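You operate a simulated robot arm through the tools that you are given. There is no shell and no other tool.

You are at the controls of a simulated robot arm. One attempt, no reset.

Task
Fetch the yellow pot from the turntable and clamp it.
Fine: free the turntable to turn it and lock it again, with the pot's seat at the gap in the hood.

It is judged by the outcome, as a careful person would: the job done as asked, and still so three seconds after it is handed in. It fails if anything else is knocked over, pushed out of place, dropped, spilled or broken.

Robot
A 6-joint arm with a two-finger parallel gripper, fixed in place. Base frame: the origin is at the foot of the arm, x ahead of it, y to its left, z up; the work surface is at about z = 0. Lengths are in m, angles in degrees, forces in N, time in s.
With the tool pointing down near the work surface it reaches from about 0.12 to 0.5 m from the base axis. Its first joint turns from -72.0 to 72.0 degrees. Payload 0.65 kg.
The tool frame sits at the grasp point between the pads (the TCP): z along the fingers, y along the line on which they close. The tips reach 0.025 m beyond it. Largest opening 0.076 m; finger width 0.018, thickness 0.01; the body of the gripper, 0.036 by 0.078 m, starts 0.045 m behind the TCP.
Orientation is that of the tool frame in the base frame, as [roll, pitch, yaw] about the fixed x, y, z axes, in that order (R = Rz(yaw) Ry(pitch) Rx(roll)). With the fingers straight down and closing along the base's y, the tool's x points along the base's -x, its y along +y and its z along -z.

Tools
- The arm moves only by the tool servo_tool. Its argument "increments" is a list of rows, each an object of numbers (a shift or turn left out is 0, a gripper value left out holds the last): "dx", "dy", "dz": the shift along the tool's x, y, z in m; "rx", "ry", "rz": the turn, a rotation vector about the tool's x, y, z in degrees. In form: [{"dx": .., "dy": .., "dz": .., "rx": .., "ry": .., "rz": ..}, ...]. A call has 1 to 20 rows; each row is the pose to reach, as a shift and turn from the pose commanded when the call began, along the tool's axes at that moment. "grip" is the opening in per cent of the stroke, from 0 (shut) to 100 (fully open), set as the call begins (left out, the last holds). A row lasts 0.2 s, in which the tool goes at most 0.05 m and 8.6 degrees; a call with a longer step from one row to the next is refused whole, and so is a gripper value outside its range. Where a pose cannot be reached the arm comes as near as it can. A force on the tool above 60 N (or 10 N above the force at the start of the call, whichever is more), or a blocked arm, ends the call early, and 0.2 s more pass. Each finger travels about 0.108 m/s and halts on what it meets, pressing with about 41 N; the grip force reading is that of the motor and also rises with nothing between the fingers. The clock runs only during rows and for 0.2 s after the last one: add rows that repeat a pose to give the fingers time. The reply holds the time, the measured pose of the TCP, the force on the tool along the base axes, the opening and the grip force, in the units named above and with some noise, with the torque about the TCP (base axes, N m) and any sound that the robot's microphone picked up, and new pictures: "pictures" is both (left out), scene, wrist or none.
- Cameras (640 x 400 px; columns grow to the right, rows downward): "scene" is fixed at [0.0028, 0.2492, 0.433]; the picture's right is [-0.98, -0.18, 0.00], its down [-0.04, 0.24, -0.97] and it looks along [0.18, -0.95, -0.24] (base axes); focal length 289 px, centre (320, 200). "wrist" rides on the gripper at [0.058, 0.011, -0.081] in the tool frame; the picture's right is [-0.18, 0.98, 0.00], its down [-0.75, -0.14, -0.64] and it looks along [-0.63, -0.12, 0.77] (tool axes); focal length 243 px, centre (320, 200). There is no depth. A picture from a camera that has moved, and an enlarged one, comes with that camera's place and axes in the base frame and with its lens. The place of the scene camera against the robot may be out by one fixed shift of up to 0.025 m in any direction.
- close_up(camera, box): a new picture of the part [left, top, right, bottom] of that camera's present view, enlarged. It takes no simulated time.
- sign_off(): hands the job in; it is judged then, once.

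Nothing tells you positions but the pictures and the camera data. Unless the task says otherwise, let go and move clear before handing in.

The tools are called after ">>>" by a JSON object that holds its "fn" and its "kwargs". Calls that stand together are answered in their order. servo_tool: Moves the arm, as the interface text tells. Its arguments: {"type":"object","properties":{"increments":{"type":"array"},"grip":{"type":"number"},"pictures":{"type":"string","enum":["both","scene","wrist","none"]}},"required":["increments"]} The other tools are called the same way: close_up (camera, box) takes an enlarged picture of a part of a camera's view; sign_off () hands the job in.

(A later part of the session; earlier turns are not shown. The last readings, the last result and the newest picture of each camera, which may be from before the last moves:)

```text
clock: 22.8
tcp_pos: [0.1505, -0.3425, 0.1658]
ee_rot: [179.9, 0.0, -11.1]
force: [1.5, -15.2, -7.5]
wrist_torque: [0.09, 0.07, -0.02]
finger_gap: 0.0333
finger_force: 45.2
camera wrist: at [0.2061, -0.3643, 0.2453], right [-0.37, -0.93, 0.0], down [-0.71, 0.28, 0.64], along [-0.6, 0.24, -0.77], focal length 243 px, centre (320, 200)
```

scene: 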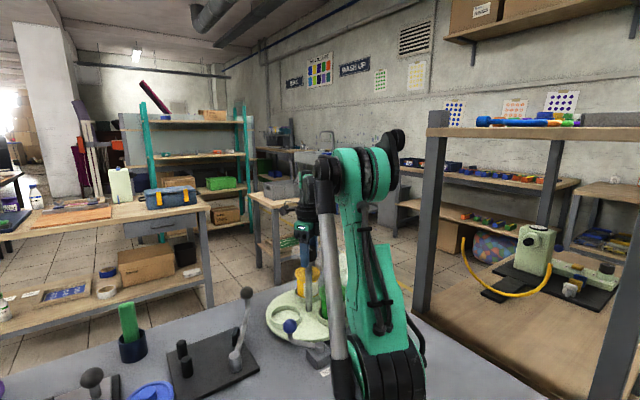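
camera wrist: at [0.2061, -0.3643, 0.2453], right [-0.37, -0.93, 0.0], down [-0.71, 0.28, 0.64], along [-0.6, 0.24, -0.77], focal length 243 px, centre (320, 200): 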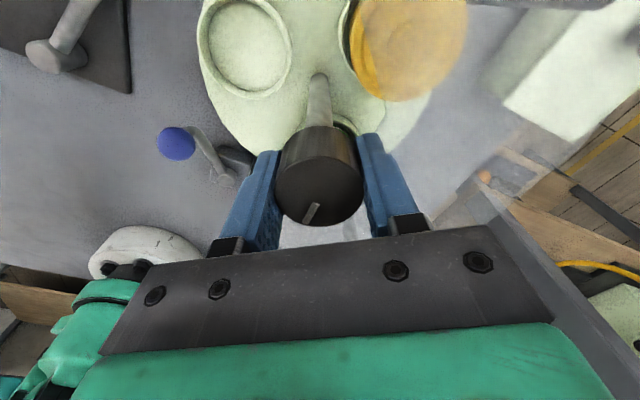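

The knob is gripped with a small off-centre side force. I'll nudge toward it and test a small turn.

>>> {"fn": "servo_tool", "kwargs": {"increments": [{"dy": 0.001}, {"dy": 0.002}], "pictures": "none"}}

>>> {"fn": "servo_tool", "kwargs": {"increments": [{"rz": -3}, {"rz": -6}], "pictures": "wrist"}}

```text
clock: 23.4
tcp_pos: [0.151, -0.3428, 0.1651]
ee_rot: [-179.6, 0.1, -10.9]
force: [-1.9, 24.8, -5.8]
wrist_torque: [-1.16, -0.53, 0.02]
finger_gap: 0.0334
finger_force: 44.8
```

```text
clock: 24.0
tcp_pos: [0.1501, -0.3434, 0.1664]
ee_rot: [-179.6, 0.1, -4.8]
force: [0.9, 45.5, -1.7]
wrist_torque: [-0.82, -0.33, 0.05]
finger_gap: 0.0332
finger_force: 45.3
camera wrist: at [0.2082, -0.3592, 0.2452], right [-0.27, -0.96, -0.01], down [-0.74, 0.2, 0.64], along [-0.62, 0.18, -0.76], focal length 243 px, centre (320, 200)
```

wrist: 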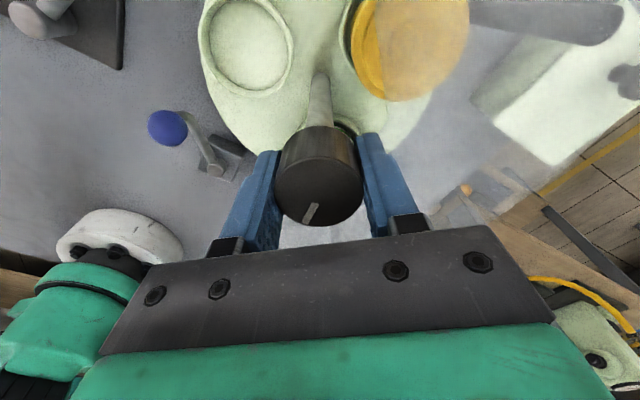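

The table turned with the knob. I'll relieve the side force before continuing.

>>> {"fn": "servo_tool", "kwargs": {"increments": [{"dy": -0.001}, {"dy": -0.002}, {"dy": -0.002}], "pictures": "none"}}

```text
clock: 24.8
tcp_pos: [0.1509, -0.343, 0.1653]
ee_rot: [179.9, 0.0, -4.9]
force: [9.5, 7.2, 13.0]
wrist_torque: [0.73, 0.73, 0.01]
finger_gap: 0.0333
finger_force: 44.9
```

>>> {"fn": "servo_tool", "kwargs": {"increments": [{"rz": -6}, {"rz": -12}, {"rz": -18}, {"rz": -24}], "pictures": "none"}}

```text
clock: 25.8
tcp_pos: [0.1507, -0.3439, 0.1656]
ee_rot: [179.7, 0.0, 19.1]
force: [12.6, -24.3, 19.0]
wrist_torque: [0.67, -0.42, -0.05]
finger_gap: 0.0333
finger_force: 45.1
```

>>> {"fn": "servo_tool", "kwargs": {"increments": [{"dx": 0.0002, "dy": 0.0012, "dz": -0.0005, "rz": -6}, {"dx": 0.0002, "dy": 0.0012, "dz": -0.0005, "rz": -12}, {"dx": 0.0002, "dy": 0.0012, "dz": -0.0005, "rz": -18}, {"dx": 0.0002, "dy": 0.0012, "dz": -0.0005, "rz": -24}], "pictures": "wrist"}}

```text
clock: 26.8
tcp_pos: [0.1506, -0.343, 0.1669]
ee_rot: [179.8, 0.1, 43.1]
force: [3.5, -26.5, -25.5]
wrist_torque: [0.62, -0.23, -0.05]
finger_gap: 0.0333
finger_force: 45.3
camera wrist: at [0.2014, -0.312, 0.2453], right [0.54, -0.84, 0.0], down [-0.65, -0.41, 0.64], along [-0.54, -0.35, -0.76], focal length 243 px, centre (320, 200)
```

wrist: 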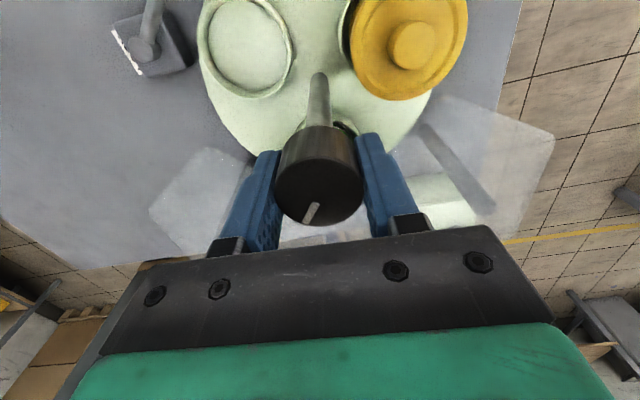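

>>> {"fn": "servo_tool", "kwargs": {"increments": [{"dx": -0.0006, "dy": 0.0007, "dz": 0.0008, "rz": -6}, {"dx": -0.0006, "dy": 0.0007, "dz": 0.0008, "rz": -12}, {"dx": -0.0006, "dy": 0.0007, "dz": 0.0008, "rz": -18}, {"dx": -0.0006, "dy": 0.0007, "dz": 0.0008, "rz": -24}], "pictures": "none"}}

```text
clock: 27.8
tcp_pos: [0.1514, -0.3442, 0.1649]
ee_rot: [-180.0, 0.1, 67.1]
force: [6.2, -14.4, -1.3]
wrist_torque: [-0.86, 0.73, -0.05]
finger_gap: 0.0336
finger_force: 45.2
```

>>> {"fn": "servo_tool", "kwargs": {"increments": [{"dx": -0.0004, "dy": 0.0003, "rz": -6}, {"dx": -0.0004, "dy": 0.0003, "rz": -12}, {"dx": -0.0004, "dy": 0.0003, "rz": -18}, {"dx": -0.0004, "dy": 0.0003, "rz": -24}], "pictures": "wrist"}}

```text
clock: 28.8
tcp_pos: [0.1521, -0.3441, 0.1658]
ee_rot: [179.9, -0.1, 91.2]
force: [10.3, 0.0, 22.1]
wrist_torque: [-0.34, 0.21, -0.06]
finger_gap: 0.0333
finger_force: 44.9
camera wrist: at [0.1621, -0.2861, 0.2455], right [0.99, -0.16, 0.0], down [-0.13, -0.76, 0.64], along [-0.1, -0.63, -0.77], focal length 243 px, centre (320, 200)
```

wrist: 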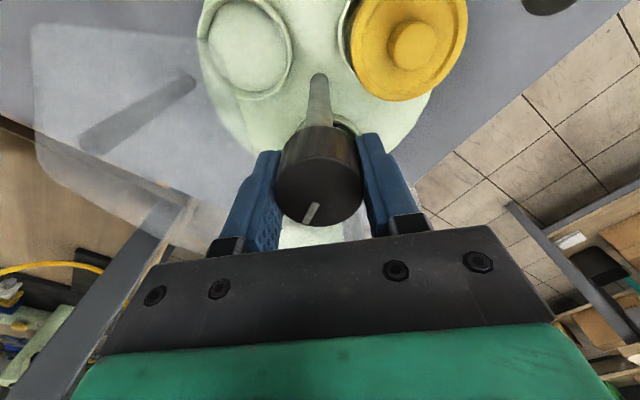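

>>> {"fn": "servo_tool", "kwargs": {"increments": [{"dy": 0.0004, "rz": -6}, {"dy": 0.0004, "rz": -12}, {"dy": 0.0004, "rz": -18}, {"dy": 0.0004, "rz": -18}]}}

```text
clock: 29.8
tcp_pos: [0.1526, -0.3443, 0.1655]
ee_rot: [179.9, 0.0, 109.2]
force: [12.3, 11.8, 33.4]
wrist_torque: [-0.41, -0.14, -0.04]
finger_gap: 0.0331
finger_force: 44.8
camera wrist: at [0.1441, -0.2858, 0.2453], right [0.99, 0.15, 0.0], down [0.11, -0.76, 0.64], along [0.1, -0.64, -0.77], focal length 243 px, centre (320, 200)
```

scene: 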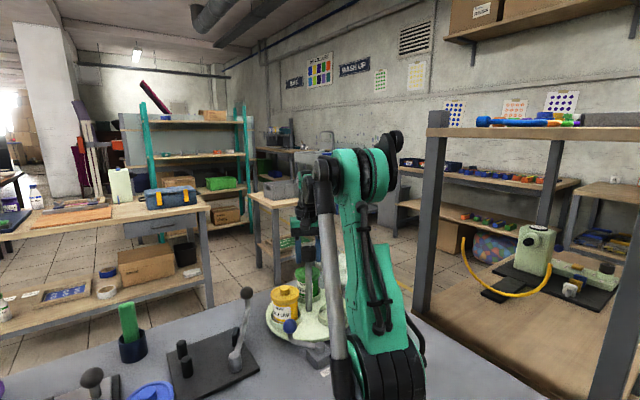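
wrist: 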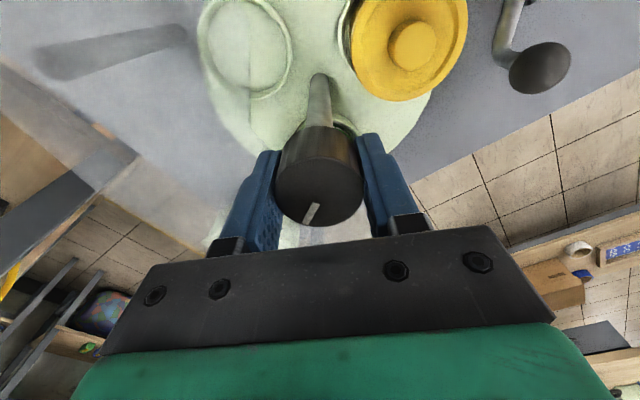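

The table has turned 120°. I'll relieve the force, open, rise and compare the seat position with the gap.

>>> {"fn": "servo_tool", "kwargs": {"increments": [{"dx": 0.0004, "dy": 0.0005, "dz": -0.0008}, {"dx": 0.0004, "dy": 0.0005, "dz": -0.0012}], "pictures": "none"}}

>>> {"fn": "servo_tool", "kwargs": {"increments": [{}, {}, {}, {}], "grip": 100, "pictures": "none"}}

>>> {"fn": "servo_tool", "kwargs": {"increments": [{"dz": -0.04}, {"dz": -0.08}, {"dx": 0.03, "dz": -0.12}, {"dx": 0.06, "dz": -0.16}, {"dx": 0.1, "dz": -0.19}, {"dx": 0.1, "dz": -0.19}]}}

>>> {"fn": "close_up", "kwargs": {"camera": "wrist", "box": [200, 0, 520, 200]}}

>>> {"fn": "close_up", "kwargs": {"camera": "scene", "box": [240, 220, 380, 390]}}

```text
clock: 30.4
tcp_pos: [0.1523, -0.3441, 0.1672]
ee_rot: [180.0, 0.0, 109.1]
force: [14.8, 7.2, -37.0]
wrist_torque: [-0.1, 0.09, 0.02]
finger_gap: 0.0331
finger_force: 45.1
```

```text
clock: 31.4
tcp_pos: [0.153, -0.3451, 0.1684]
ee_rot: [-180.0, 0.0, 109.0]
force: [0.3, -0.1, -0.3]
wrist_torque: [0.01, -0.05, 0.03]
finger_gap: 0.076
finger_force: 0.1
```

```text
clock: 32.8
tcp_pos: [0.1194, -0.249, 0.3574]
ee_rot: [-180.0, 0.0, 109.1]
force: [0.6, 0.3, 1.1]
wrist_torque: [-0.04, 0.02, 0.01]
finger_gap: 0.0759
finger_force: 0.1
camera wrist: at [0.1114, -0.1907, 0.4359], right [0.99, 0.15, 0.0], down [0.11, -0.76, 0.64], along [0.09, -0.64, -0.77], focal length 243 px, centre (320, 200)
```

scene: 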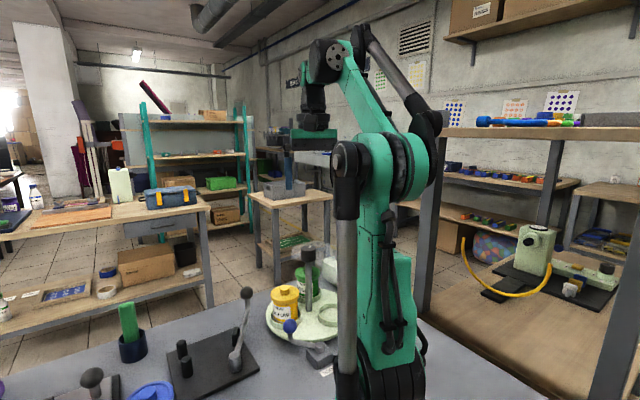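
wrist: 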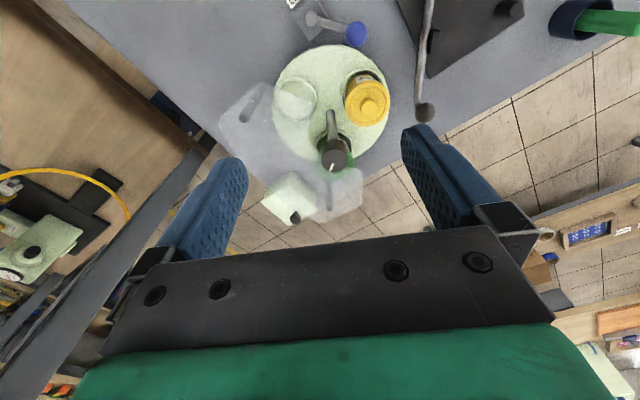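

```text
2.00 times, centred on (360, 100) of wrist
camera zoom: at [0.1114, -0.1907, 0.4359], right [0.99, 0.15, 0.0], down [0.11, -0.76, 0.64], along [0.09, -0.64, -0.77], focal length 485 px, centre (240, 400)
```

zoom: 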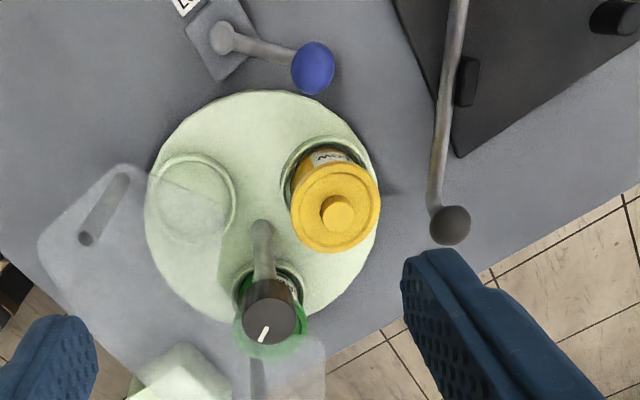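

```text
2.35 times, centred on (310, 305) of scene
camera zoom: at [0.0028, 0.2492, 0.433], right [-0.98, -0.18, 0.0], down [-0.04, 0.24, -0.97], along [0.18, -0.95, -0.24], focal length 680 px, centre (344, -47)
```

zoom: 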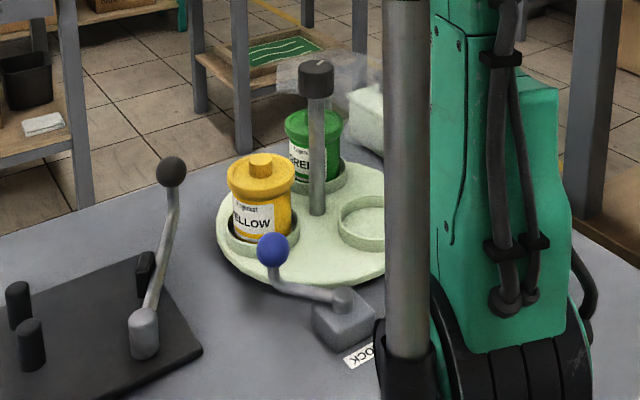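

The yellow seat now matches the empty seat's earlier place at the gap. I'll go back to the lock lever, cage its ball, and swing it back to relock before taking the pot.

>>> {"fn": "servo_tool", "kwargs": {"increments": [{"dx": 0.001, "dy": 0.0036, "dz": 0.0, "rz": 8.14}, {"dx": 0.002, "dy": 0.0071, "dz": 0.01, "rz": 16.3}, {"dx": 0.003, "dy": 0.0107, "dz": 0.02, "rz": 24.4}, {"dx": 0.004, "dy": 0.0143, "dz": 0.03, "rz": 32.6}, {"dx": 0.005, "dy": 0.0178, "dz": 0.05, "rz": 40.7}, {"dx": 0.006, "dy": 0.0214, "dz": 0.07, "rz": 48.8}, {"dx": 0.007, "dy": 0.025, "dz": 0.09, "rz": 57}, {"dx": 0.008, "dy": 0.0285, "dz": 0.11, "rz": 65.1}, {"dx": 0.009, "dy": 0.0321, "dz": 0.13, "rz": 73.3}, {"dx": 0.01, "dy": 0.0356, "dz": 0.15, "rz": 81.4}, {"dx": 0.011, "dy": 0.0392, "dz": 0.17, "rz": 89.6}, {"dx": 0.012, "dy": 0.0428, "dz": 0.18, "rz": 97.7}, {"dx": 0.013, "dy": 0.0463, "dz": 0.19, "rz": 105.9}, {"dx": 0.014, "dy": 0.0499, "dz": 0.2, "rz": 114}, {"dx": 0.014, "dy": 0.0499, "dz": 0.205, "rz": 114}, {"dx": 0.014, "dy": 0.0499, "dz": 0.205, "rz": 114}], "grip": 66}}

>>> {"fn": "close_up", "kwargs": {"camera": "wrist", "box": [160, 50, 480, 250]}}

```text
clock: 36.2
tcp_pos: [0.1616, -0.2207, 0.1525]
ee_rot: [-179.9, 0.1, -5.0]
force: [-0.8, -0.2, -0.6]
wrist_torque: [0.0, -0.01, -0.01]
finger_gap: 0.0503
finger_force: 0.1
camera wrist: at [0.2195, -0.2365, 0.2313], right [-0.27, -0.96, 0.0], down [-0.74, 0.21, 0.64], along [-0.62, 0.17, -0.77], focal length 243 px, centre (320, 200)
```

scene: 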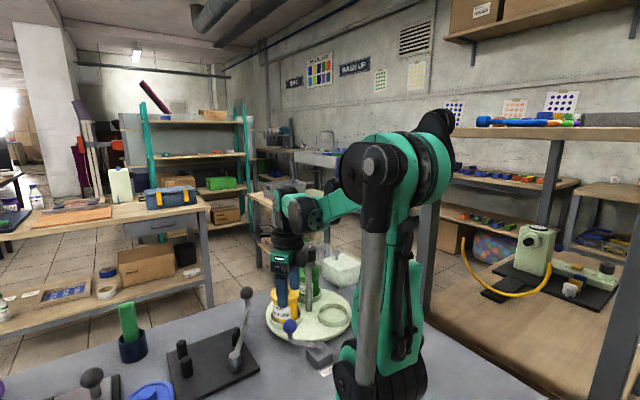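
wrist: 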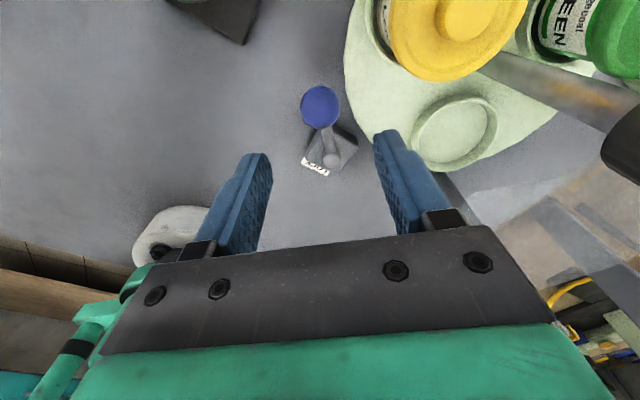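

```text
2.00 times, centred on (320, 150) of wrist
camera zoom: at [0.2195, -0.2365, 0.2313], right [-0.27, -0.96, 0.0], down [-0.74, 0.21, 0.64], along [-0.62, 0.17, -0.77], focal length 485 px, centre (320, 300)
```

zoom: 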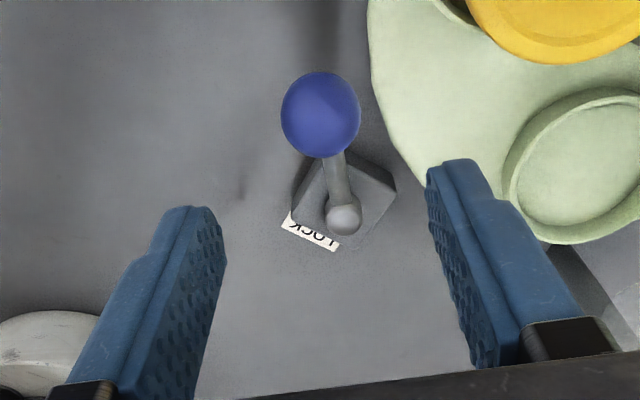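

>>> {"fn": "servo_tool", "kwargs": {"increments": [{"dz": 0.03}, {"dz": 0.06}, {"dz": 0.078}, {"dz": 0.078}], "pictures": "none"}}

>>> {"fn": "servo_tool", "kwargs": {"increments": [{}, {}], "grip": 44, "pictures": "wrist"}}

>>> {"fn": "servo_tool", "kwargs": {"increments": [{"dx": -0.0006, "dy": -0.0083, "rz": -8}, {"dx": -0.0023, "dy": -0.0165, "rz": -16}, {"dx": -0.0052, "dy": -0.0244, "rz": -24}, {"dx": -0.0091, "dy": -0.0318, "rz": -32}, {"dx": -0.014, "dy": -0.0386, "rz": -40}], "pictures": "wrist"}}

```text
clock: 37.2
tcp_pos: [0.1625, -0.221, 0.075]
ee_rot: [180.0, 0.0, -5.0]
force: [-0.2, 0.9, 0.1]
wrist_torque: [0.01, -0.02, -0.01]
finger_gap: 0.0502
finger_force: 0.0
```

```text
clock: 37.8
tcp_pos: [0.1621, -0.2202, 0.0742]
ee_rot: [-180.0, -0.1, -5.0]
force: [0.4, -0.5, -0.4]
wrist_torque: [0.01, -0.01, 0.0]
finger_gap: 0.0333
finger_force: 0.1
camera wrist: at [0.2196, -0.2364, 0.1536], right [-0.27, -0.96, 0.0], down [-0.74, 0.21, 0.64], along [-0.62, 0.17, -0.77], focal length 243 px, centre (320, 200)
```

wrist: 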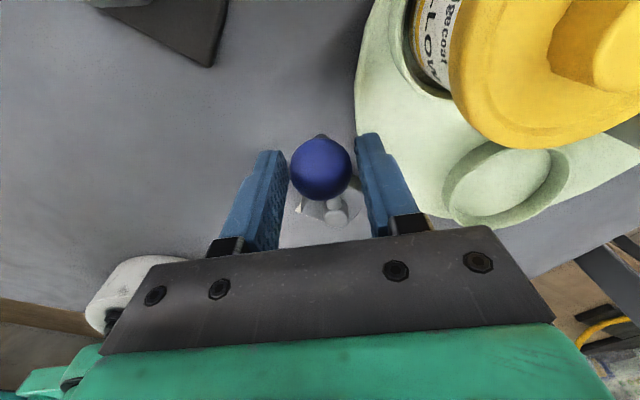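

```text
clock: 39.0
tcp_pos: [0.1507, -0.1789, 0.0732]
ee_rot: [-179.9, 0.0, 35.3]
force: [-0.6, 0.2, 0.0]
wrist_torque: [-0.01, -0.02, -0.01]
finger_gap: 0.0335
finger_force: 0.2
camera wrist: at [0.2057, -0.1559, 0.1529], right [0.42, -0.91, 0.0], down [-0.7, -0.32, 0.64], along [-0.58, -0.27, -0.77], focal length 243 px, centre (320, 200)
```

wrist: 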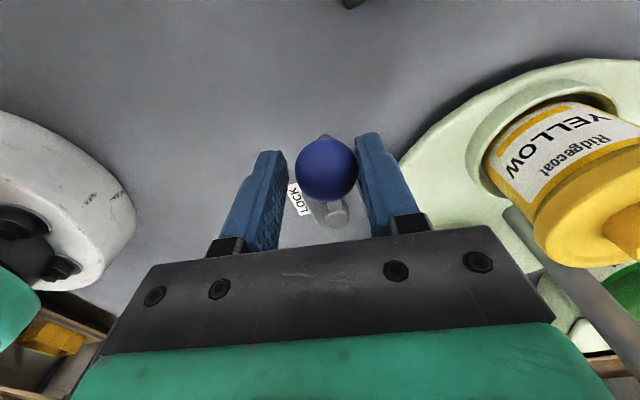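

>>> {"fn": "servo_tool", "kwargs": {"increments": [{"dx": -0.0006, "dy": -0.0083, "rz": -8}, {"dx": -0.0023, "dy": -0.0165, "rz": -16}, {"dx": -0.0023, "dy": -0.0165, "rz": -16}], "pictures": "wrist"}}

```text
clock: 39.8
tcp_pos: [0.1399, -0.1704, 0.0736]
ee_rot: [179.9, 0.1, 51.1]
force: [4.7, -8.0, 2.1]
wrist_torque: [-0.08, -0.08, -0.04]
finger_gap: 0.0407
finger_force: 4.3
camera wrist: at [0.1854, -0.1301, 0.1534], right [0.65, -0.76, 0.0], down [-0.58, -0.5, 0.64], along [-0.49, -0.42, -0.77], focal length 243 px, centre (320, 200)
```

wrist: 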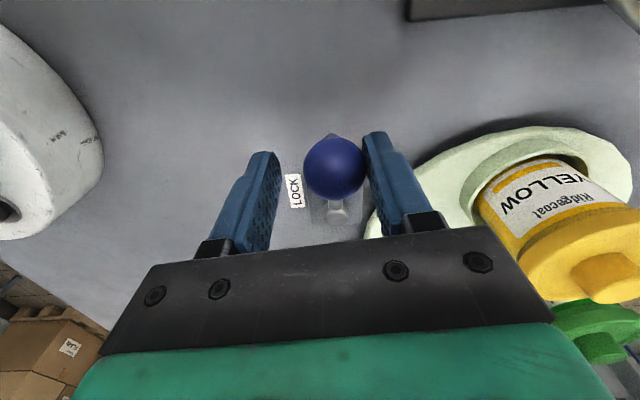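

The lever is back against its original stop, with the same resistance as at the start. I'll release it, rise, and verify.

>>> {"fn": "servo_tool", "kwargs": {"increments": [{"dy": 0.004}, {"dy": 0.007}, {"dy": 0.007}], "grip": 66, "pictures": "none"}}

>>> {"fn": "servo_tool", "kwargs": {"increments": [{"dz": -0.03}, {"dz": -0.07}, {"dz": -0.11}, {"dz": -0.15}, {"dz": -0.18}, {"dz": -0.18}]}}

>>> {"fn": "close_up", "kwargs": {"camera": "wrist", "box": [260, 0, 580, 200]}}

>>> {"fn": "close_up", "kwargs": {"camera": "scene", "box": [240, 220, 380, 390]}}

```text
clock: 40.6
tcp_pos: [0.1465, -0.1733, 0.0742]
ee_rot: [180.0, 0.1, 51.0]
force: [-0.1, -0.2, 0.9]
wrist_torque: [-0.01, 0.0, -0.01]
finger_gap: 0.05
finger_force: 0.1
```

```text
clock: 42.0
tcp_pos: [0.1455, -0.1723, 0.2541]
ee_rot: [-179.9, 0.0, 51.0]
force: [-0.5, -0.1, 0.2]
wrist_torque: [0.0, 0.0, 0.0]
finger_gap: 0.0502
finger_force: 0.1
camera wrist: at [0.1908, -0.1337, 0.3338], right [0.65, -0.76, 0.0], down [-0.58, -0.5, 0.64], along [-0.49, -0.42, -0.77], focal length 243 px, centre (320, 200)
```

scene: 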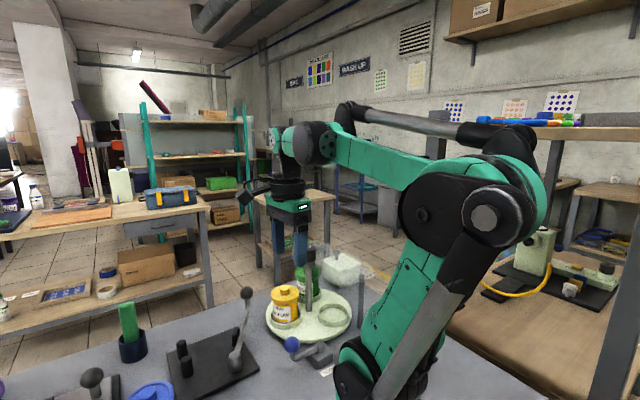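
wrist: 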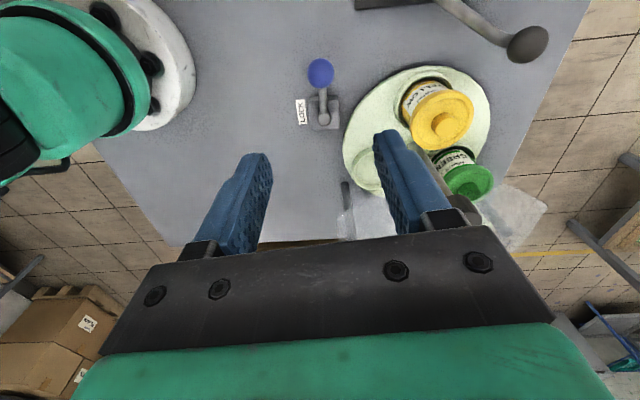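

```text
2.00 times, centred on (420, 100) of wrist
camera zoom: at [0.1908, -0.1337, 0.3338], right [0.65, -0.76, 0.0], down [-0.58, -0.5, 0.64], along [-0.49, -0.42, -0.77], focal length 485 px, centre (120, 400)
```

zoom: 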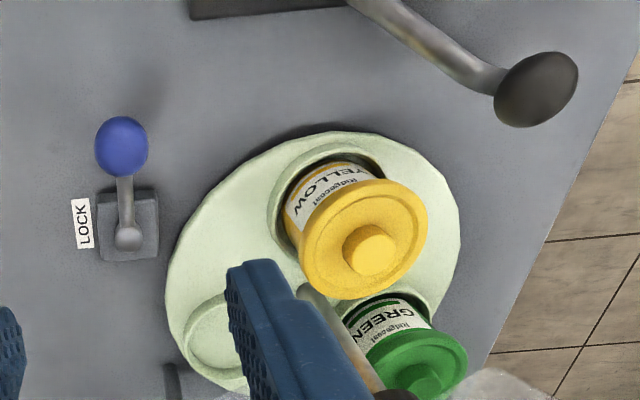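

```text
2.35 times, centred on (310, 305) of scene
camera zoom: at [0.0028, 0.2492, 0.433], right [-0.98, -0.18, 0.0], down [-0.04, 0.24, -0.97], along [0.18, -0.95, -0.24], focal length 680 px, centre (344, -47)
```

zoom: 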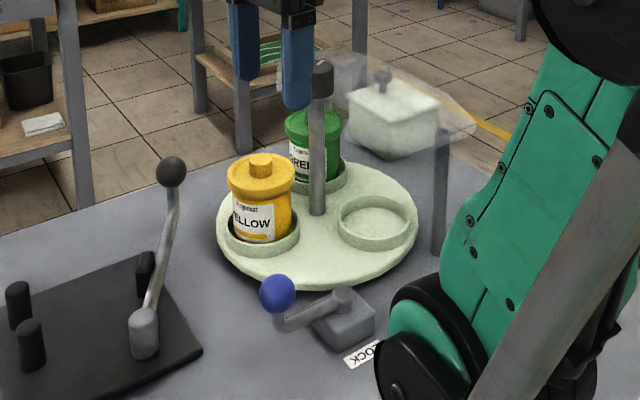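

The lock is engaged and the yellow pot sits at the gap, at about (0.197, -0.300). The clamp lever carries a pad that pushes a pot against the pegs near (0.325, -0.169), so I'll move above the yellow pot and centre on it.

>>> {"fn": "servo_tool", "kwargs": {"increments": [{"dx": -0.017, "dy": 0.03, "rz": 2}, {"dx": -0.034, "dy": 0.06, "rz": 4}, {"dx": -0.05, "dy": 0.09, "dz": 0.02, "rz": 6}, {"dx": -0.0668, "dy": 0.1203, "dz": 0.04, "rz": 6}, {"dx": -0.0668, "dy": 0.1203, "dz": 0.055, "rz": 6}, {"dx": -0.0668, "dy": 0.1203, "dz": 0.055, "rz": 6}], "grip": 100}}

>>> {"fn": "close_up", "kwargs": {"camera": "wrist", "box": [160, 50, 480, 250]}}

>>> {"fn": "close_up", "kwargs": {"camera": "scene", "box": [240, 220, 380, 390]}}

```text
clock: 43.4
tcp_pos: [0.1983, -0.3006, 0.1991]
ee_rot: [-179.9, 0.0, 45.0]
force: [-0.2, 0.1, -0.6]
wrist_torque: [0.0, 0.0, -0.01]
finger_gap: 0.0758
finger_force: 0.1
camera wrist: at [0.2469, -0.2671, 0.279], right [0.57, -0.82, 0.0], down [-0.63, -0.43, 0.64], along [-0.53, -0.36, -0.77], focal length 243 px, centre (320, 200)
```

scene: 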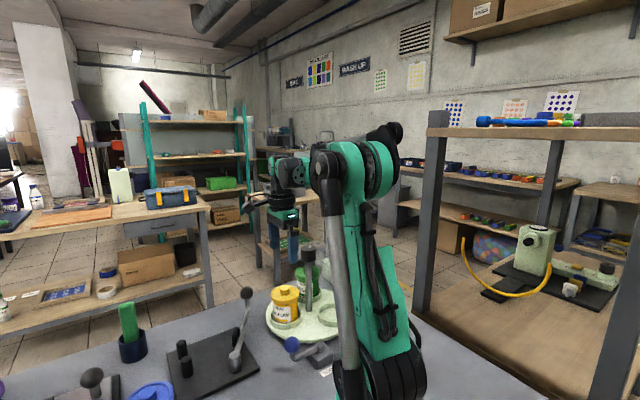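
wrist: 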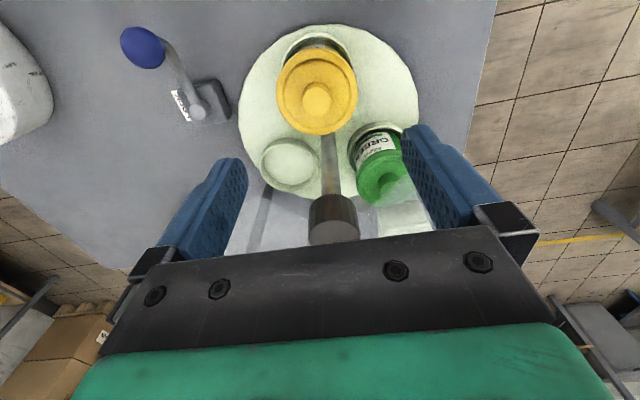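

```text
2.00 times, centred on (320, 150) of wrist
camera zoom: at [0.2469, -0.2671, 0.279], right [0.57, -0.82, 0.0], down [-0.63, -0.43, 0.64], along [-0.53, -0.36, -0.77], focal length 485 px, centre (320, 300)
```

zoom: 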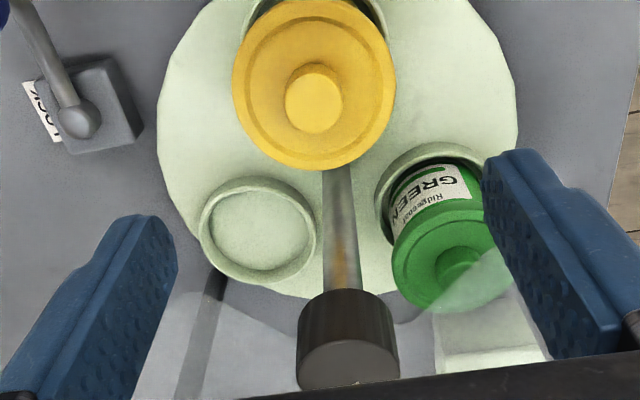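

```text
2.35 times, centred on (310, 305) of scene
camera zoom: at [0.0028, 0.2492, 0.433], right [-0.98, -0.18, 0.0], down [-0.04, 0.24, -0.97], along [0.18, -0.95, -0.24], focal length 680 px, centre (344, -47)
```

zoom: 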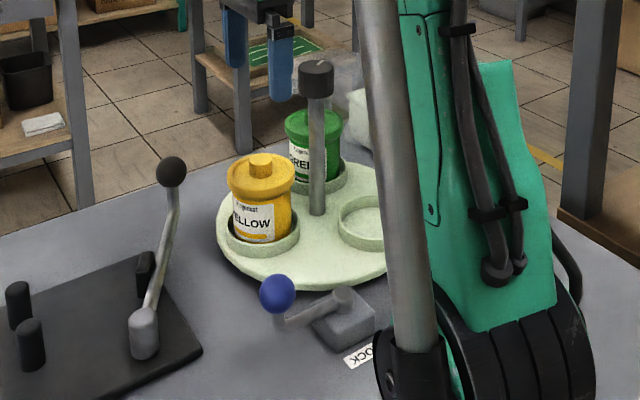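

>>> {"fn": "servo_tool", "kwargs": {"increments": [{"dx": -0.0022, "dy": -0.0027, "dz": 0.03}, {"dx": -0.0022, "dy": -0.0027, "dz": 0.06}, {"dx": -0.0022, "dy": -0.0027, "dz": 0.069}, {"dx": -0.0022, "dy": -0.0027, "dz": 0.069}]}}

>>> {"fn": "close_up", "kwargs": {"camera": "wrist", "box": [160, 50, 480, 250]}}

>>> {"fn": "close_up", "kwargs": {"camera": "scene", "box": [250, 230, 350, 350]}}

```text
clock: 44.4
tcp_pos: [0.1941, -0.3007, 0.1304]
ee_rot: [180.0, 0.0, 45.0]
force: [0.7, -0.2, 0.6]
wrist_torque: [-0.01, -0.06, -0.01]
finger_gap: 0.0759
finger_force: 0.1
camera wrist: at [0.2433, -0.2668, 0.2091], right [0.56, -0.83, 0.0], down [-0.63, -0.43, 0.64], along [-0.53, -0.36, -0.77], focal length 243 px, centre (320, 200)
```

scene: 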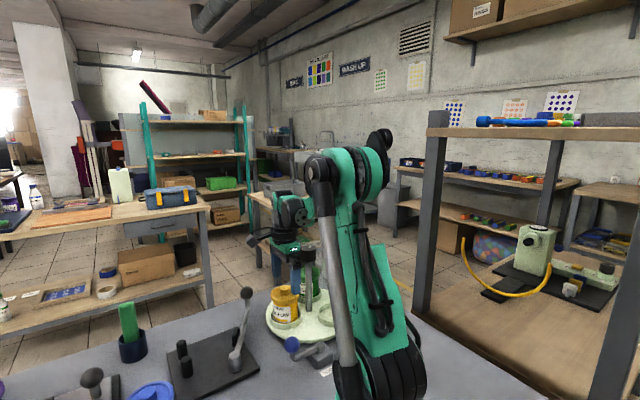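
wrist: 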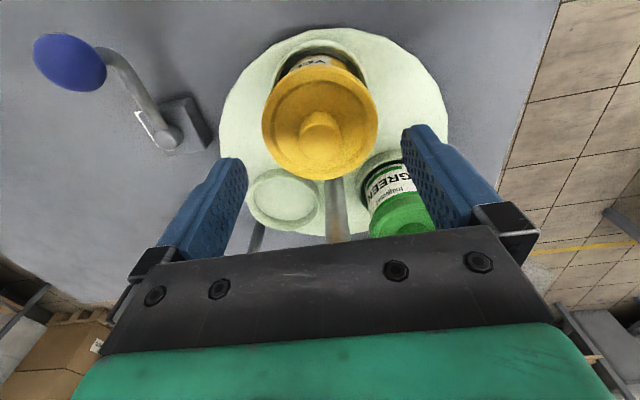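

```text
2.00 times, centred on (320, 150) of wrist
camera zoom: at [0.2433, -0.2668, 0.2091], right [0.56, -0.83, 0.0], down [-0.63, -0.43, 0.64], along [-0.53, -0.36, -0.77], focal length 485 px, centre (320, 300)
```

zoom: 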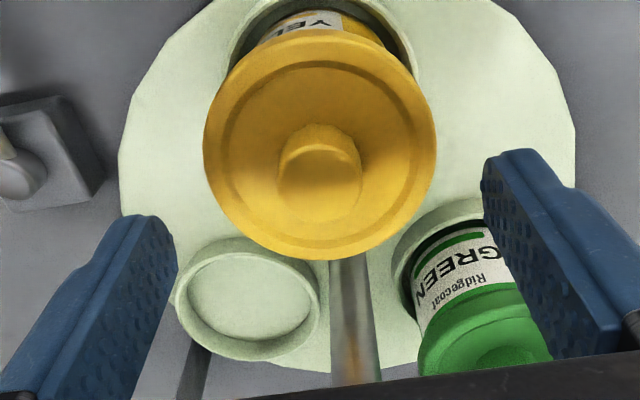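

```text
3.33 times, centred on (300, 290) of scene
camera zoom: at [0.0028, 0.2492, 0.433], right [-0.98, -0.18, 0.0], down [-0.04, 0.24, -0.97], along [0.18, -0.95, -0.24], focal length 964 px, centre (387, -100)
```

zoom: 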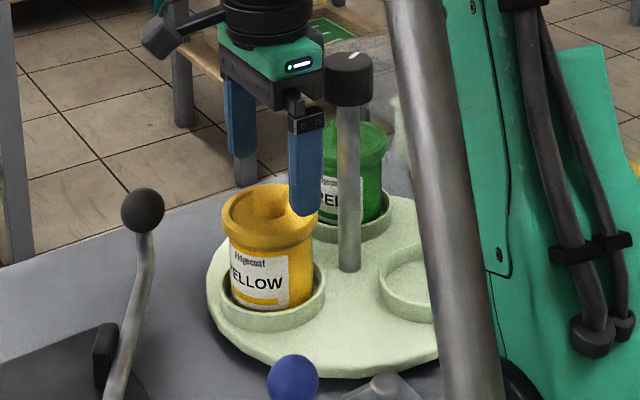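

The lid is centred between the open fingers, about 0.067 wide against a 0.076 opening. I'll descend in short steps and watch the force.

>>> {"fn": "servo_tool", "kwargs": {"increments": [{"dx": 0.002, "dz": 0.02}, {"dx": 0.002, "dz": 0.035}, {"dx": 0.002, "dz": 0.042}, {"dx": 0.002, "dz": 0.042}]}}

>>> {"fn": "close_up", "kwargs": {"camera": "scene", "box": [250, 230, 350, 350]}}

```text
clock: 45.4
tcp_pos: [0.1962, -0.298, 0.0892]
ee_rot: [180.0, 0.0, 45.0]
force: [-0.2, 0.3, -0.1]
wrist_torque: [0.01, 0.0, 0.0]
finger_gap: 0.0759
finger_force: 0.1
camera wrist: at [0.2446, -0.2647, 0.1675], right [0.57, -0.82, 0.0], down [-0.63, -0.43, 0.64], along [-0.53, -0.36, -0.77], focal length 243 px, centre (320, 200)
```

scene: 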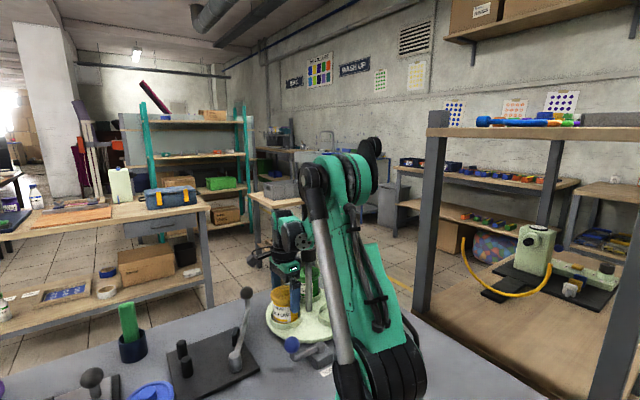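
wrist: 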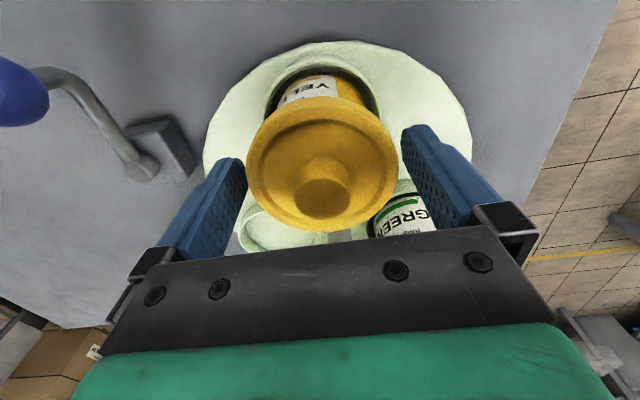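

```text
3.33 times, centred on (300, 290) of scene
camera zoom: at [0.0028, 0.2492, 0.433], right [-0.98, -0.18, 0.0], down [-0.04, 0.24, -0.97], along [0.18, -0.95, -0.24], focal length 964 px, centre (387, -100)
```

zoom: 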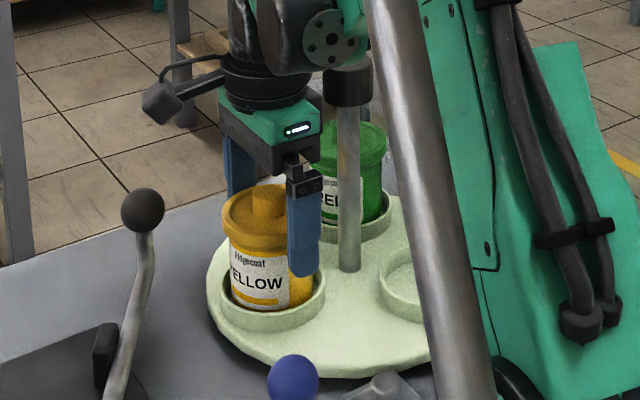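

The fingers are passing the lid cleanly. I'll go to grip depth and close.

>>> {"fn": "servo_tool", "kwargs": {"increments": [{"dz": 0.012}, {"dz": 0.024}, {"dz": 0.027}, {"dz": 0.027}], "pictures": "wrist"}}

>>> {"fn": "servo_tool", "kwargs": {"increments": [{}, {}, {}], "grip": 0}}

>>> {"fn": "close_up", "kwargs": {"camera": "scene", "box": [250, 230, 350, 350]}}

```text
clock: 46.4
tcp_pos: [0.1954, -0.2984, 0.0615]
ee_rot: [180.0, 0.0, 45.1]
force: [0.4, -0.3, 0.9]
wrist_torque: [0.01, 0.0, 0.02]
finger_gap: 0.0762
finger_force: 0.2
camera wrist: at [0.2448, -0.2648, 0.1404], right [0.57, -0.82, 0.0], down [-0.63, -0.43, 0.64], along [-0.53, -0.36, -0.77], focal length 243 px, centre (320, 200)
```

wrist: 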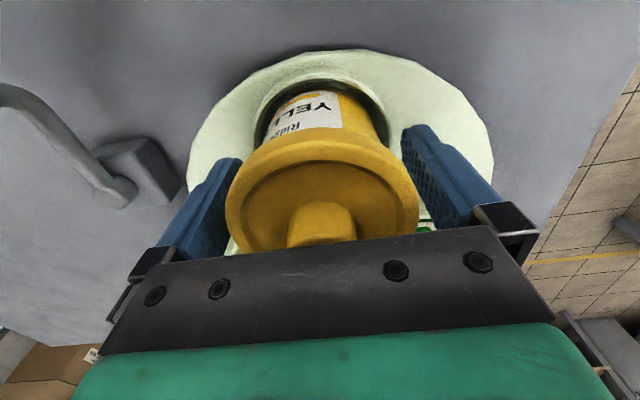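

```text
clock: 47.2
tcp_pos: [0.195, -0.2984, 0.0622]
ee_rot: [180.0, -0.1, 44.9]
force: [-1.0, 0.5, -1.8]
wrist_torque: [-0.01, -0.01, 0.02]
finger_gap: 0.0642
finger_force: 40.9
camera wrist: at [0.2448, -0.2648, 0.1405], right [0.57, -0.82, 0.0], down [-0.63, -0.43, 0.64], along [-0.53, -0.36, -0.77], focal length 243 px, centre (320, 200)
```

scene: 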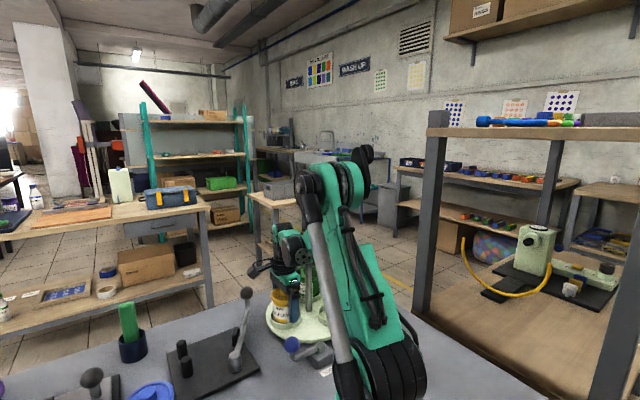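
wrist: 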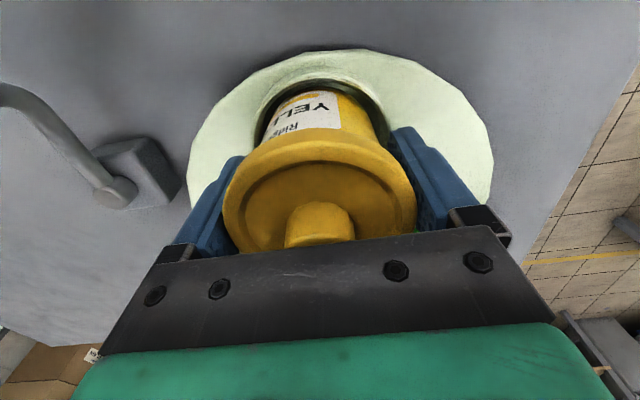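

```text
3.33 times, centred on (300, 290) of scene
camera zoom: at [0.0028, 0.2492, 0.433], right [-0.98, -0.18, 0.0], down [-0.04, 0.24, -0.97], along [0.18, -0.95, -0.24], focal length 964 px, centre (387, -100)
```

zoom: 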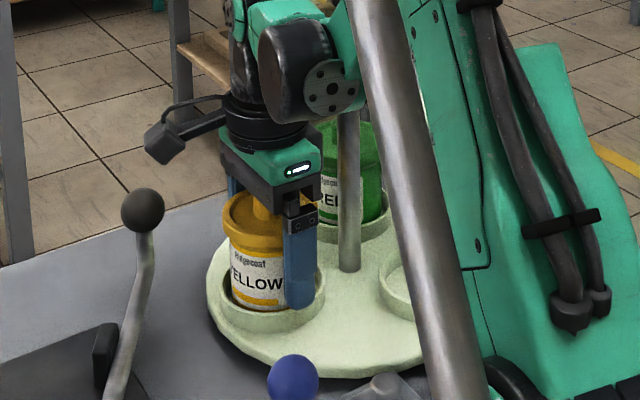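

The pot is gripped, with the gap at 0.064 matching the lid. I'll lift it straight up.

>>> {"fn": "servo_tool", "kwargs": {"increments": [{"dz": -0.01}, {"dz": -0.025}, {"dz": -0.045}, {"dz": -0.065}, {"dz": -0.085}, {"dz": -0.1}, {"dz": -0.1}]}}

>>> {"fn": "close_up", "kwargs": {"camera": "scene", "box": [240, 220, 380, 390]}}

```text
clock: 48.8
tcp_pos: [0.1955, -0.299, 0.1603]
ee_rot: [180.0, 0.0, 44.9]
force: [-0.3, -0.6, -2.3]
wrist_torque: [-0.02, 0.02, 0.01]
finger_gap: 0.0643
finger_force: 41.3
camera wrist: at [0.2445, -0.2649, 0.2404], right [0.57, -0.82, 0.0], down [-0.63, -0.43, 0.64], along [-0.53, -0.36, -0.77], focal length 243 px, centre (320, 200)
```

scene: 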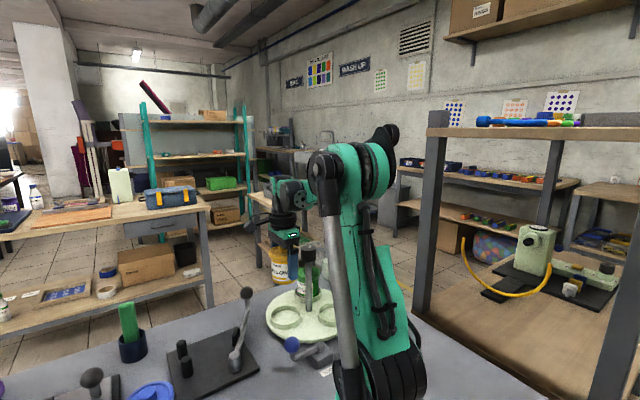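
wrist: 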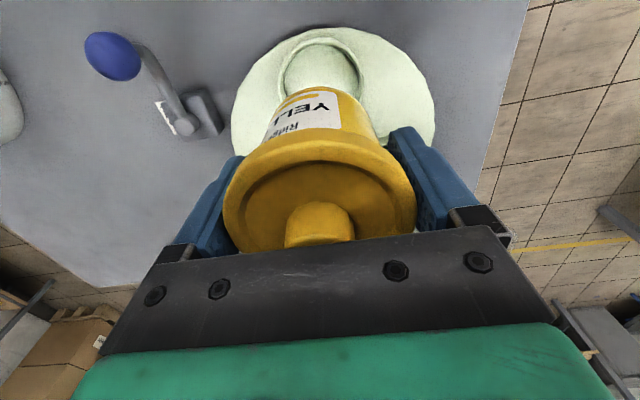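

```text
2.35 times, centred on (310, 305) of scene
camera zoom: at [0.0028, 0.2492, 0.433], right [-0.98, -0.18, 0.0], down [-0.04, 0.24, -0.97], along [0.18, -0.95, -0.24], focal length 680 px, centre (344, -47)
```

zoom: 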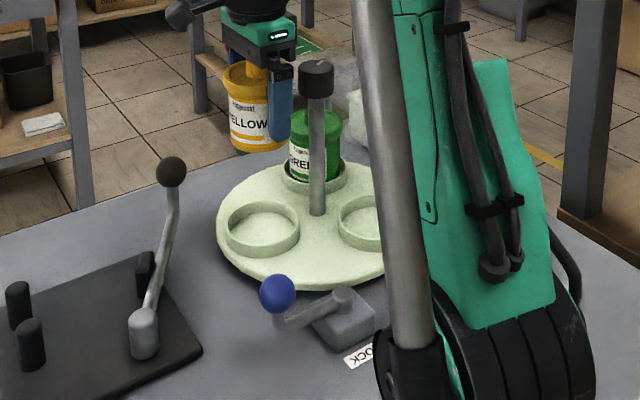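

The pot is lifted clear. I'll carry it above the clamp plate and check the pegs from close up before lowering.

>>> {"fn": "servo_tool", "kwargs": {"increments": [{"dx": 0.01, "dz": -0.01}, {"dx": 0.03, "dz": -0.015}, {"dx": 0.055, "dz": -0.015}, {"dx": 0.08, "dz": -0.015}, {"dx": 0.105, "dz": -0.015}, {"dx": 0.13, "dz": -0.015}, {"dx": 0.155, "dz": -0.015}, {"dx": 0.172, "dz": -0.015}, {"dx": 0.18, "dz": -0.015}, {"dx": 0.18, "dz": -0.015}]}}

>>> {"fn": "close_up", "kwargs": {"camera": "wrist", "box": [160, 0, 480, 200]}}

>>> {"fn": "close_up", "kwargs": {"camera": "scene", "box": [130, 230, 290, 400]}}

```text
clock: 51.0
tcp_pos: [0.3216, -0.1716, 0.1764]
ee_rot: [180.0, 0.0, 45.0]
force: [0.7, 0.4, -1.8]
wrist_torque: [0.03, -0.03, 0.04]
finger_gap: 0.0644
finger_force: 41.5
camera wrist: at [0.3719, -0.1377, 0.2555], right [0.57, -0.82, 0.0], down [-0.63, -0.43, 0.64], along [-0.53, -0.36, -0.77], focal length 243 px, centre (320, 200)
```

scene: 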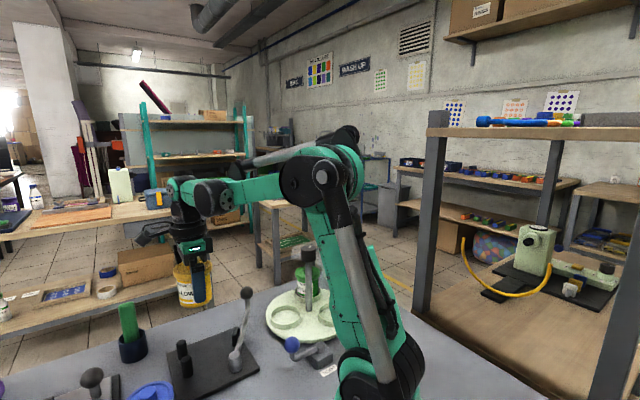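
wrist: 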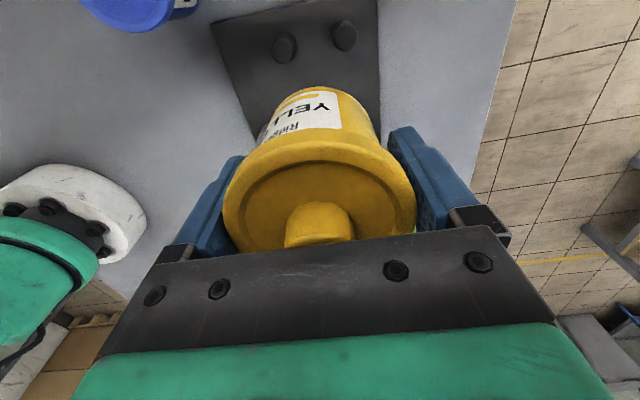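

```text
2.00 times, centred on (320, 100) of wrist
camera zoom: at [0.3719, -0.1377, 0.2555], right [0.57, -0.82, 0.0], down [-0.63, -0.43, 0.64], along [-0.53, -0.36, -0.77], focal length 485 px, centre (320, 400)
```

zoom: 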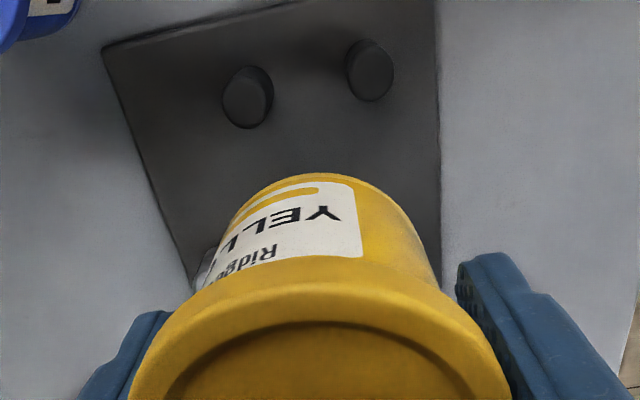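

```text
2.35 times, centred on (210, 315) of scene
camera zoom: at [0.0028, 0.2492, 0.433], right [-0.98, -0.18, 0.0], down [-0.04, 0.24, -0.97], along [0.18, -0.95, -0.24], focal length 680 px, centre (579, -71)
```

zoom: 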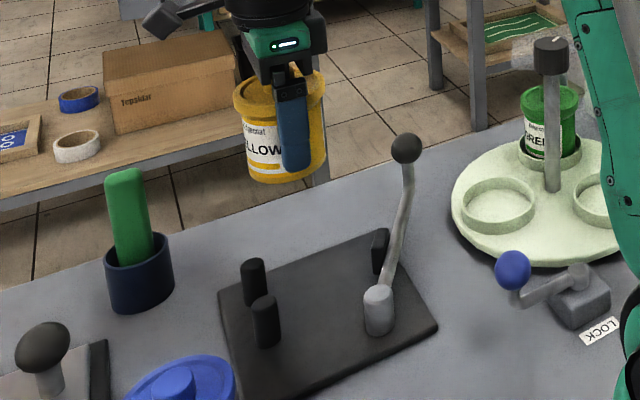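

The pegs are at about (0.327, -0.132) and (0.363, -0.167), and the pot is roughly 4 mm back from touching them. I'll lower it.

>>> {"fn": "servo_tool", "kwargs": {"increments": [{"dy": 0.0012, "dz": 0.02}, {"dy": 0.0012, "dz": 0.045}, {"dy": 0.0012, "dz": 0.07}, {"dy": 0.0012, "dz": 0.09}, {"dy": 0.0012, "dz": 0.1}, {"dy": 0.0012, "dz": 0.1}]}}

>>> {"fn": "close_up", "kwargs": {"camera": "scene", "box": [150, 270, 270, 390]}}

>>> {"fn": "close_up", "kwargs": {"camera": "wrist", "box": [160, 0, 480, 200]}}

```text
clock: 52.4
tcp_pos: [0.3229, -0.171, 0.077]
ee_rot: [180.0, 0.0, 45.1]
force: [0.4, -0.3, -1.2]
wrist_torque: [0.01, 0.01, -0.01]
finger_gap: 0.0645
finger_force: 41.0
camera wrist: at [0.373, -0.1383, 0.1554], right [0.57, -0.82, 0.0], down [-0.63, -0.43, 0.64], along [-0.53, -0.36, -0.77], focal length 243 px, centre (320, 200)
```

scene: 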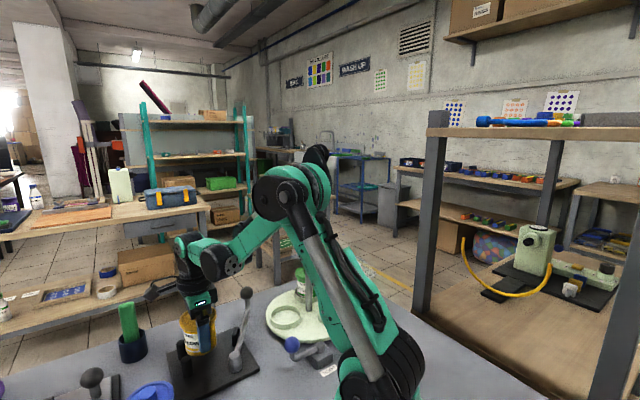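
wrist: 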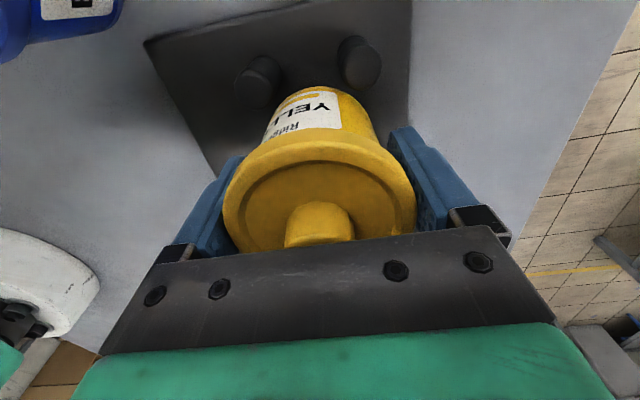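

```text
3.33 times, centred on (210, 330) of scene
camera zoom: at [0.0028, 0.2492, 0.433], right [-0.98, -0.18, 0.0], down [-0.04, 0.24, -0.97], along [0.18, -0.95, -0.24], focal length 964 px, centre (687, -233)
```

zoom: 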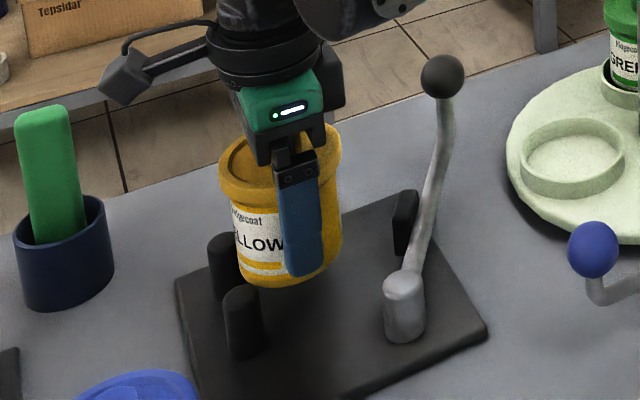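

```text
2.00 times, centred on (320, 100) of wrist
camera zoom: at [0.373, -0.1383, 0.1554], right [0.57, -0.82, 0.0], down [-0.63, -0.43, 0.64], along [-0.53, -0.36, -0.77], focal length 485 px, centre (320, 400)
```

zoom: 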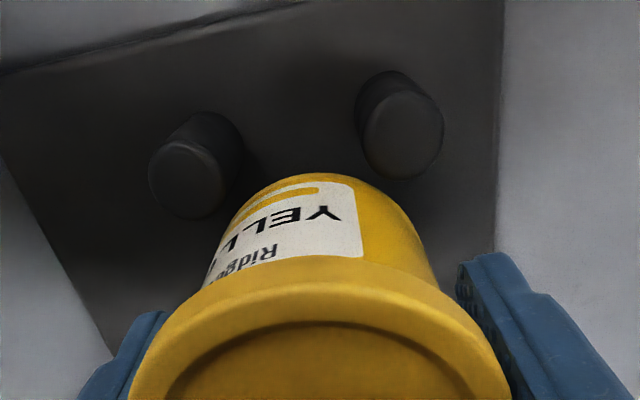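

>>> {"fn": "servo_tool", "kwargs": {"increments": [{"dz": 0.003}, {"dz": 0.006}, {"dz": 0.008}], "pictures": "none"}}

>>> {"fn": "servo_tool", "kwargs": {"increments": [{"dz": 0.001}, {"dz": 0.002}, {"dz": 0.003}], "pictures": "wrist"}}

>>> {"fn": "close_up", "kwargs": {"camera": "scene", "box": [150, 270, 270, 390]}}

```text
clock: 53.2
tcp_pos: [0.3225, -0.1733, 0.0692]
ee_rot: [-180.0, 0.0, 44.9]
force: [-0.2, -0.1, -1.2]
wrist_torque: [-0.01, -0.02, 0.0]
finger_gap: 0.0644
finger_force: 40.8
```

```text
clock: 54.0
tcp_pos: [0.3227, -0.1722, 0.0644]
ee_rot: [180.0, -0.1, 44.9]
force: [0.8, 0.0, -0.4]
wrist_torque: [0.03, 0.01, 0.01]
finger_gap: 0.0641
finger_force: 40.2
camera wrist: at [0.3724, -0.1385, 0.1444], right [0.57, -0.82, 0.0], down [-0.63, -0.43, 0.64], along [-0.53, -0.36, -0.77], focal length 243 px, centre (320, 200)
```

wrist: 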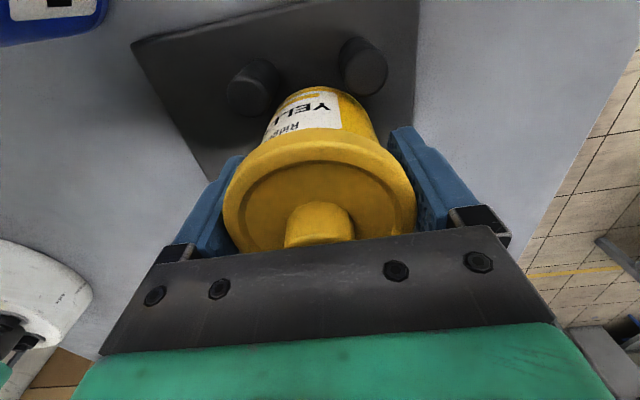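

```text
3.33 times, centred on (210, 330) of scene
camera zoom: at [0.0028, 0.2492, 0.433], right [-0.98, -0.18, 0.0], down [-0.04, 0.24, -0.97], along [0.18, -0.95, -0.24], focal length 964 px, centre (687, -233)
```

zoom: 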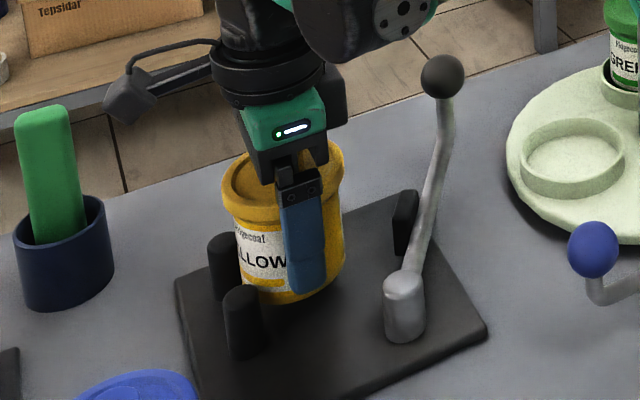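

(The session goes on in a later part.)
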